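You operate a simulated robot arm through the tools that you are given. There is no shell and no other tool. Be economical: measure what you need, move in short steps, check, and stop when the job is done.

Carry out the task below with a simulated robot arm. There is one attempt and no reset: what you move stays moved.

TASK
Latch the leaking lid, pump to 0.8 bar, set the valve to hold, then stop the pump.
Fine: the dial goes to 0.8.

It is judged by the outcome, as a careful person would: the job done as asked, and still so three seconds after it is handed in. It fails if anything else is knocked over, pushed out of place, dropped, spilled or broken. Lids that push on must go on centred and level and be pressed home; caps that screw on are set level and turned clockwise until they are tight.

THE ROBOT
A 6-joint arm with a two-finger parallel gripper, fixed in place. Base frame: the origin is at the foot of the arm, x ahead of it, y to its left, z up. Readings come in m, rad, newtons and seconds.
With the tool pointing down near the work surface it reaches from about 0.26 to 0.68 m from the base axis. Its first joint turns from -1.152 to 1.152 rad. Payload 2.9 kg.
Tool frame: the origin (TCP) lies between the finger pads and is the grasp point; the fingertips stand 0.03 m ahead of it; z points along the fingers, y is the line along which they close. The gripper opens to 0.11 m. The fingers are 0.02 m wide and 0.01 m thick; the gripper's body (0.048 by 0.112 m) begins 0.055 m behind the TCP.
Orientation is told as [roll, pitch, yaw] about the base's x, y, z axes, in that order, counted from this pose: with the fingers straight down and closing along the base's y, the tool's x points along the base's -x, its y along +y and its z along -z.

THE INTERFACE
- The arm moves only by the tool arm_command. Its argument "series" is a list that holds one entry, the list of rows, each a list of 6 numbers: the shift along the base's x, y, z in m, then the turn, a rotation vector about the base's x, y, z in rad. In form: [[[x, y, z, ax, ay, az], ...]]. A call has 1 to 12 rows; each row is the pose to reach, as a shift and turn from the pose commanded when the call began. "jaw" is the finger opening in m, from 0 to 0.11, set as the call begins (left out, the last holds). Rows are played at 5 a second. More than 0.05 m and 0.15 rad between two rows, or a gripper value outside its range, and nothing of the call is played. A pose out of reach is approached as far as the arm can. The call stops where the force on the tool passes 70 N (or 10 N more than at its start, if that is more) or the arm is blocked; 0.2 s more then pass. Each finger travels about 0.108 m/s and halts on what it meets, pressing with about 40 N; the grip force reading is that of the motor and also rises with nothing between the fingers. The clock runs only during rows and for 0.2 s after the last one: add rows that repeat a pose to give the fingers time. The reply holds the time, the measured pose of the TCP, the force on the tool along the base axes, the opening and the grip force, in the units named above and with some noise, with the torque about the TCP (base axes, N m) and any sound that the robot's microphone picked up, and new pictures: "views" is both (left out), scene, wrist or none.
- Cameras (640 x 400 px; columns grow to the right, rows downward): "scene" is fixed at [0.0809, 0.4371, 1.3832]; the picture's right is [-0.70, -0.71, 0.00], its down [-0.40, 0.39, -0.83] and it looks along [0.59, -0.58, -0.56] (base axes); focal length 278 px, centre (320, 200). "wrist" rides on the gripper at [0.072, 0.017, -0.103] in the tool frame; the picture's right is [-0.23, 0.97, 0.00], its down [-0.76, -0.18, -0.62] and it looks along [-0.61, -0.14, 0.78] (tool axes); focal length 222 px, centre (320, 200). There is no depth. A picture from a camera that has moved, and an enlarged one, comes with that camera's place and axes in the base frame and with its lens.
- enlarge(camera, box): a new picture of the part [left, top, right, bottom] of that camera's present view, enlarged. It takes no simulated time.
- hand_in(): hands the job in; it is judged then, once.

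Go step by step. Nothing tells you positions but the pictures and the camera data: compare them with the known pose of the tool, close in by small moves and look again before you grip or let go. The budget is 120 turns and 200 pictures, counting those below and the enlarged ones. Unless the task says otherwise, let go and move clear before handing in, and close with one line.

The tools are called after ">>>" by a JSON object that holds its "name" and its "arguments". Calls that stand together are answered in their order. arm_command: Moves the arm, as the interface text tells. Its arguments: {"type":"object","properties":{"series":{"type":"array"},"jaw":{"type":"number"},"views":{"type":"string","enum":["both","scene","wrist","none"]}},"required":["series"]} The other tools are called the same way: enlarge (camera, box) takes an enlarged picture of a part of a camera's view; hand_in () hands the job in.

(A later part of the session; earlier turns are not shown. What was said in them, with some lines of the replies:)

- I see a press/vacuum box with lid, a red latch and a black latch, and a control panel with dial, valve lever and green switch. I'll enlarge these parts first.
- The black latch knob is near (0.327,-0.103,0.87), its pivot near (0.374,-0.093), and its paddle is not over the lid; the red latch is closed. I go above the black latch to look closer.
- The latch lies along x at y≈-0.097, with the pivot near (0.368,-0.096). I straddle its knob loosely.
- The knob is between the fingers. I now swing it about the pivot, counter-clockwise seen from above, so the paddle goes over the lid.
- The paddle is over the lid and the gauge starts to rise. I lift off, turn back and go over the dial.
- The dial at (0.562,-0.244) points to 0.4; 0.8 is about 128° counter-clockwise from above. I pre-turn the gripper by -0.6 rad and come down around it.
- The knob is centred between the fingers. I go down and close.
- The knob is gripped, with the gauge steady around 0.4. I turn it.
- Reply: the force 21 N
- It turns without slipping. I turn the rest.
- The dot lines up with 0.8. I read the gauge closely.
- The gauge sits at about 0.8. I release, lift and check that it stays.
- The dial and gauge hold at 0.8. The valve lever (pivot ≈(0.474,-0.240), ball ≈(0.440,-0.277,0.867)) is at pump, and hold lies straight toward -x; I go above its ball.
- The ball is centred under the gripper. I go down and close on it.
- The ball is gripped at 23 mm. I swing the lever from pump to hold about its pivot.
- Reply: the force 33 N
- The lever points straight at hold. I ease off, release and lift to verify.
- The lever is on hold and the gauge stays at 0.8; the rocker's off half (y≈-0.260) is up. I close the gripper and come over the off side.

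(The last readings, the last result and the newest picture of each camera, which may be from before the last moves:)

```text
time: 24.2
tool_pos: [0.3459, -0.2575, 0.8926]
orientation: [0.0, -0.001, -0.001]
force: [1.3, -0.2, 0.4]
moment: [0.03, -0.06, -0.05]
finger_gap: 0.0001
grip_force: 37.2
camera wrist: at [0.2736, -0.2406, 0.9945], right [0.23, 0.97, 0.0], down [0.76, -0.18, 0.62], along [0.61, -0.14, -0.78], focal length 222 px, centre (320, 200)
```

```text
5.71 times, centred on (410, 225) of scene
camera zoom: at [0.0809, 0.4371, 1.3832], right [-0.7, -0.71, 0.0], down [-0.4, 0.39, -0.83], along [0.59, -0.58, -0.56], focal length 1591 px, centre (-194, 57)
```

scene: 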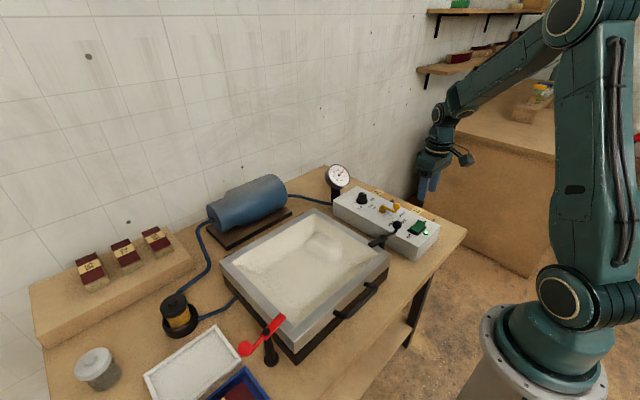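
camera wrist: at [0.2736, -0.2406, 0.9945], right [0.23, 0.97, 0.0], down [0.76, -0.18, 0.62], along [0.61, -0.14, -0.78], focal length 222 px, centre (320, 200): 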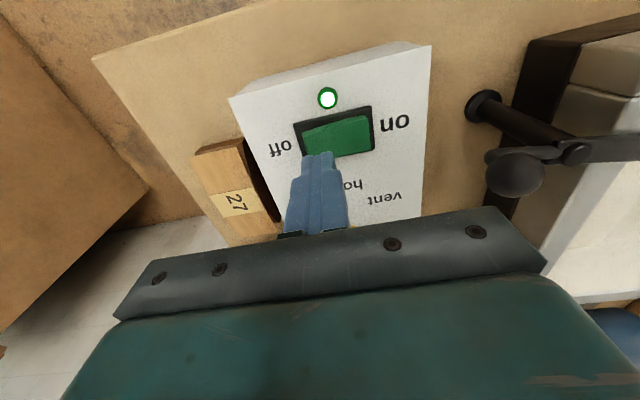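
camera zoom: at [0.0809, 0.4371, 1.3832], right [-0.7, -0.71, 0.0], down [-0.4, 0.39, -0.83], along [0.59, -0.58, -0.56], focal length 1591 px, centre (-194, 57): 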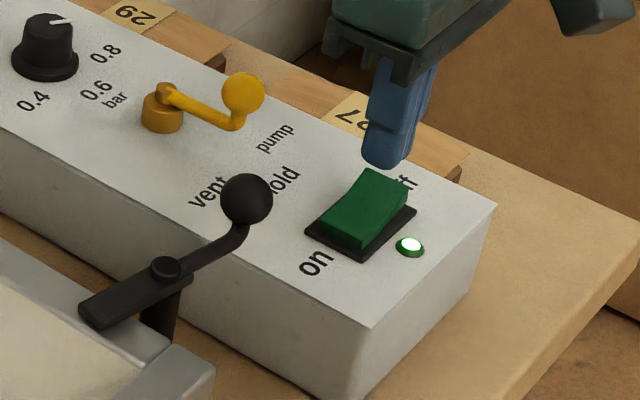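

The closed fingertips stand above the off half. I press down in small steps.

>>> {"name": "arm_command", "arguments": {"series": [[[0, -0.001, -0.008, 0, 0, 0], [0, -0.001, -0.014, 0, 0, 0], [0, -0.001, -0.019, 0, 0, 0], [0, -0.001, -0.024, 0, 0, 0], [0, -0.001, -0.028, 0, 0, 0]]], "views": "wrist"}}

>>> {"name": "enlarge", "arguments": {"camera": "scene", "box": [370, 190, 450, 260]}}

```text
time: 25.4
tool_pos: [0.3477, -0.2599, 0.867]
orientation: [-0.001, -0.002, -0.001]
force: [-12.7, 11.9, 54.5]
moment: [0.14, 0.58, -0.13]
finger_gap: 0.0001
grip_force: 38.1
heard: click
camera wrist: at [0.275, -0.2417, 0.9701], right [0.23, 0.97, 0.0], down [0.76, -0.18, 0.62], along [0.61, -0.14, -0.78], focal length 222 px, centre (320, 200)
```

wrist: 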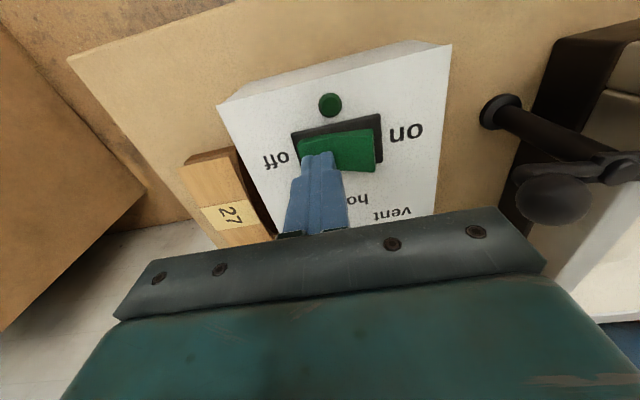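

```text
5.71 times, centred on (410, 225) of scene
camera zoom: at [0.08, 0.4378, 1.383], right [-0.7, -0.71, 0.0], down [-0.4, 0.39, -0.83], along [0.59, -0.58, -0.56], focal length 1591 px, centre (-194, 57)
```

zoom: 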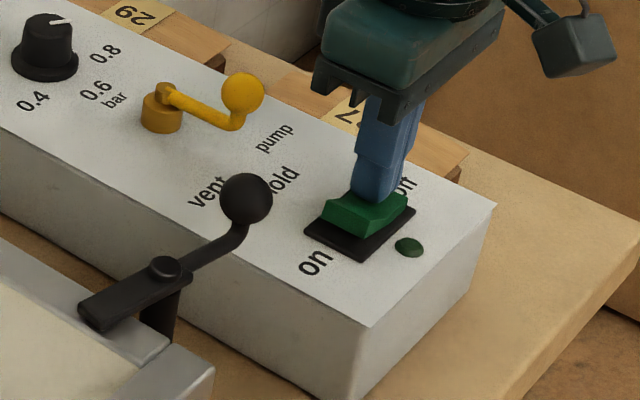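

The switch clicked to off and the lamp is out. I lift straight up and check the gauge for a few seconds.

>>> {"name": "arm_command", "arguments": {"series": [[[0, 0, 0.02, 0, 0, 0], [0, 0, 0.06, 0, 0, 0], [0, 0, 0.1, 0, 0, 0], [0, 0, 0.14, 0, 0, 0], [0, 0, 0.18, 0, 0, 0], [0, 0, 0.18, 0, 0, 0], [0, 0, 0.18, 0, 0, 0], [0, 0, 0.18, 0, 0, 0], [0, 0, 0.18, 0, 0, 0], [0, 0, 0.18, 0, 0, 0], [0, 0, 0.18, 0, 0, 0], [0, 0, 0.18, 0, 0, 0]]]}}

>>> {"name": "enlarge", "arguments": {"camera": "scene", "box": [325, 160, 353, 190]}}

>>> {"name": "enlarge", "arguments": {"camera": "scene", "box": [310, 150, 450, 270]}}

```text
time: 28.0
tool_pos: [0.3496, -0.2599, 1.0453]
orientation: [-0.001, 0.0, -0.001]
force: [-0.4, -0.2, -0.9]
moment: [0.01, 0.03, 0.01]
finger_gap: 0.0
grip_force: 38.0
camera wrist: at [0.2769, -0.2429, 1.1481], right [0.23, 0.97, 0.0], down [0.76, -0.18, 0.62], along [0.61, -0.14, -0.78], focal length 222 px, centre (320, 200)
```

scene: 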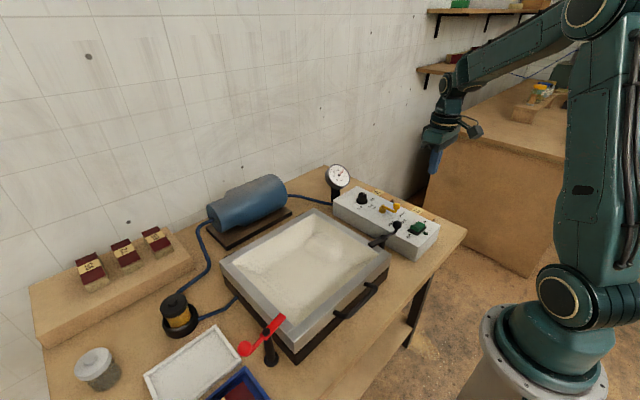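
wrist: 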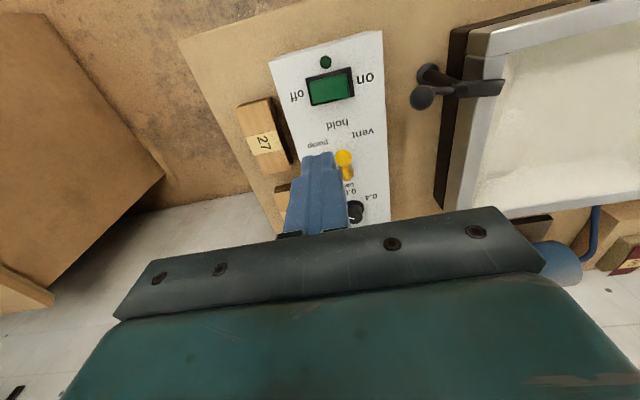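

```text
13.33 times, centred on (339, 175) of scene
camera zoom: at [0.0809, 0.4371, 1.3832], right [-0.7, -0.71, 0.0], down [-0.4, 0.39, -0.83], along [0.59, -0.58, -0.56], focal length 3713 px, centre (67, 533)
```

zoom: 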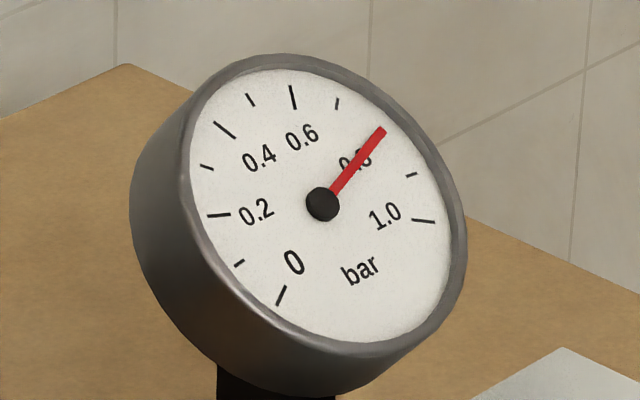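

```text
3.33 times, centred on (380, 210) of scene
camera zoom: at [0.0809, 0.4371, 1.3832], right [-0.7, -0.71, 0.0], down [-0.4, 0.39, -0.83], along [0.59, -0.58, -0.56], focal length 928 px, centre (120, 167)
```

zoom: 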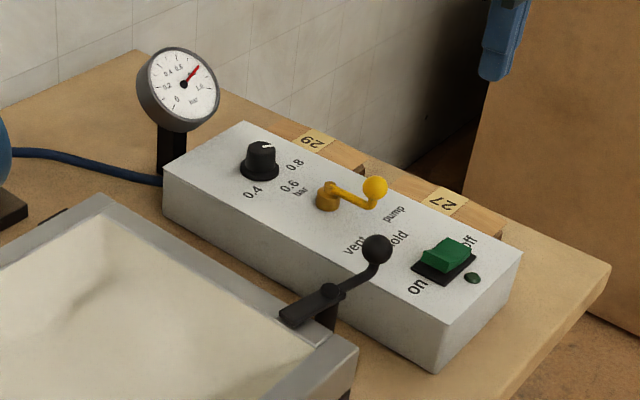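

The gauge holds at 0.8 bar with the pump off, the valve on hold and both latches over the lid, and the arm is clear. I hand in.

>>> {"name": "hand_in", "arguments": {}}

```text
The job is handed in.
```

The job is handed in: I latched the lid, set the dial to 0.8, moved the valve to hold and switched the pump off. The gauge still read about 0.8 bar roughly 2.5 seconds after the switch clicked off.
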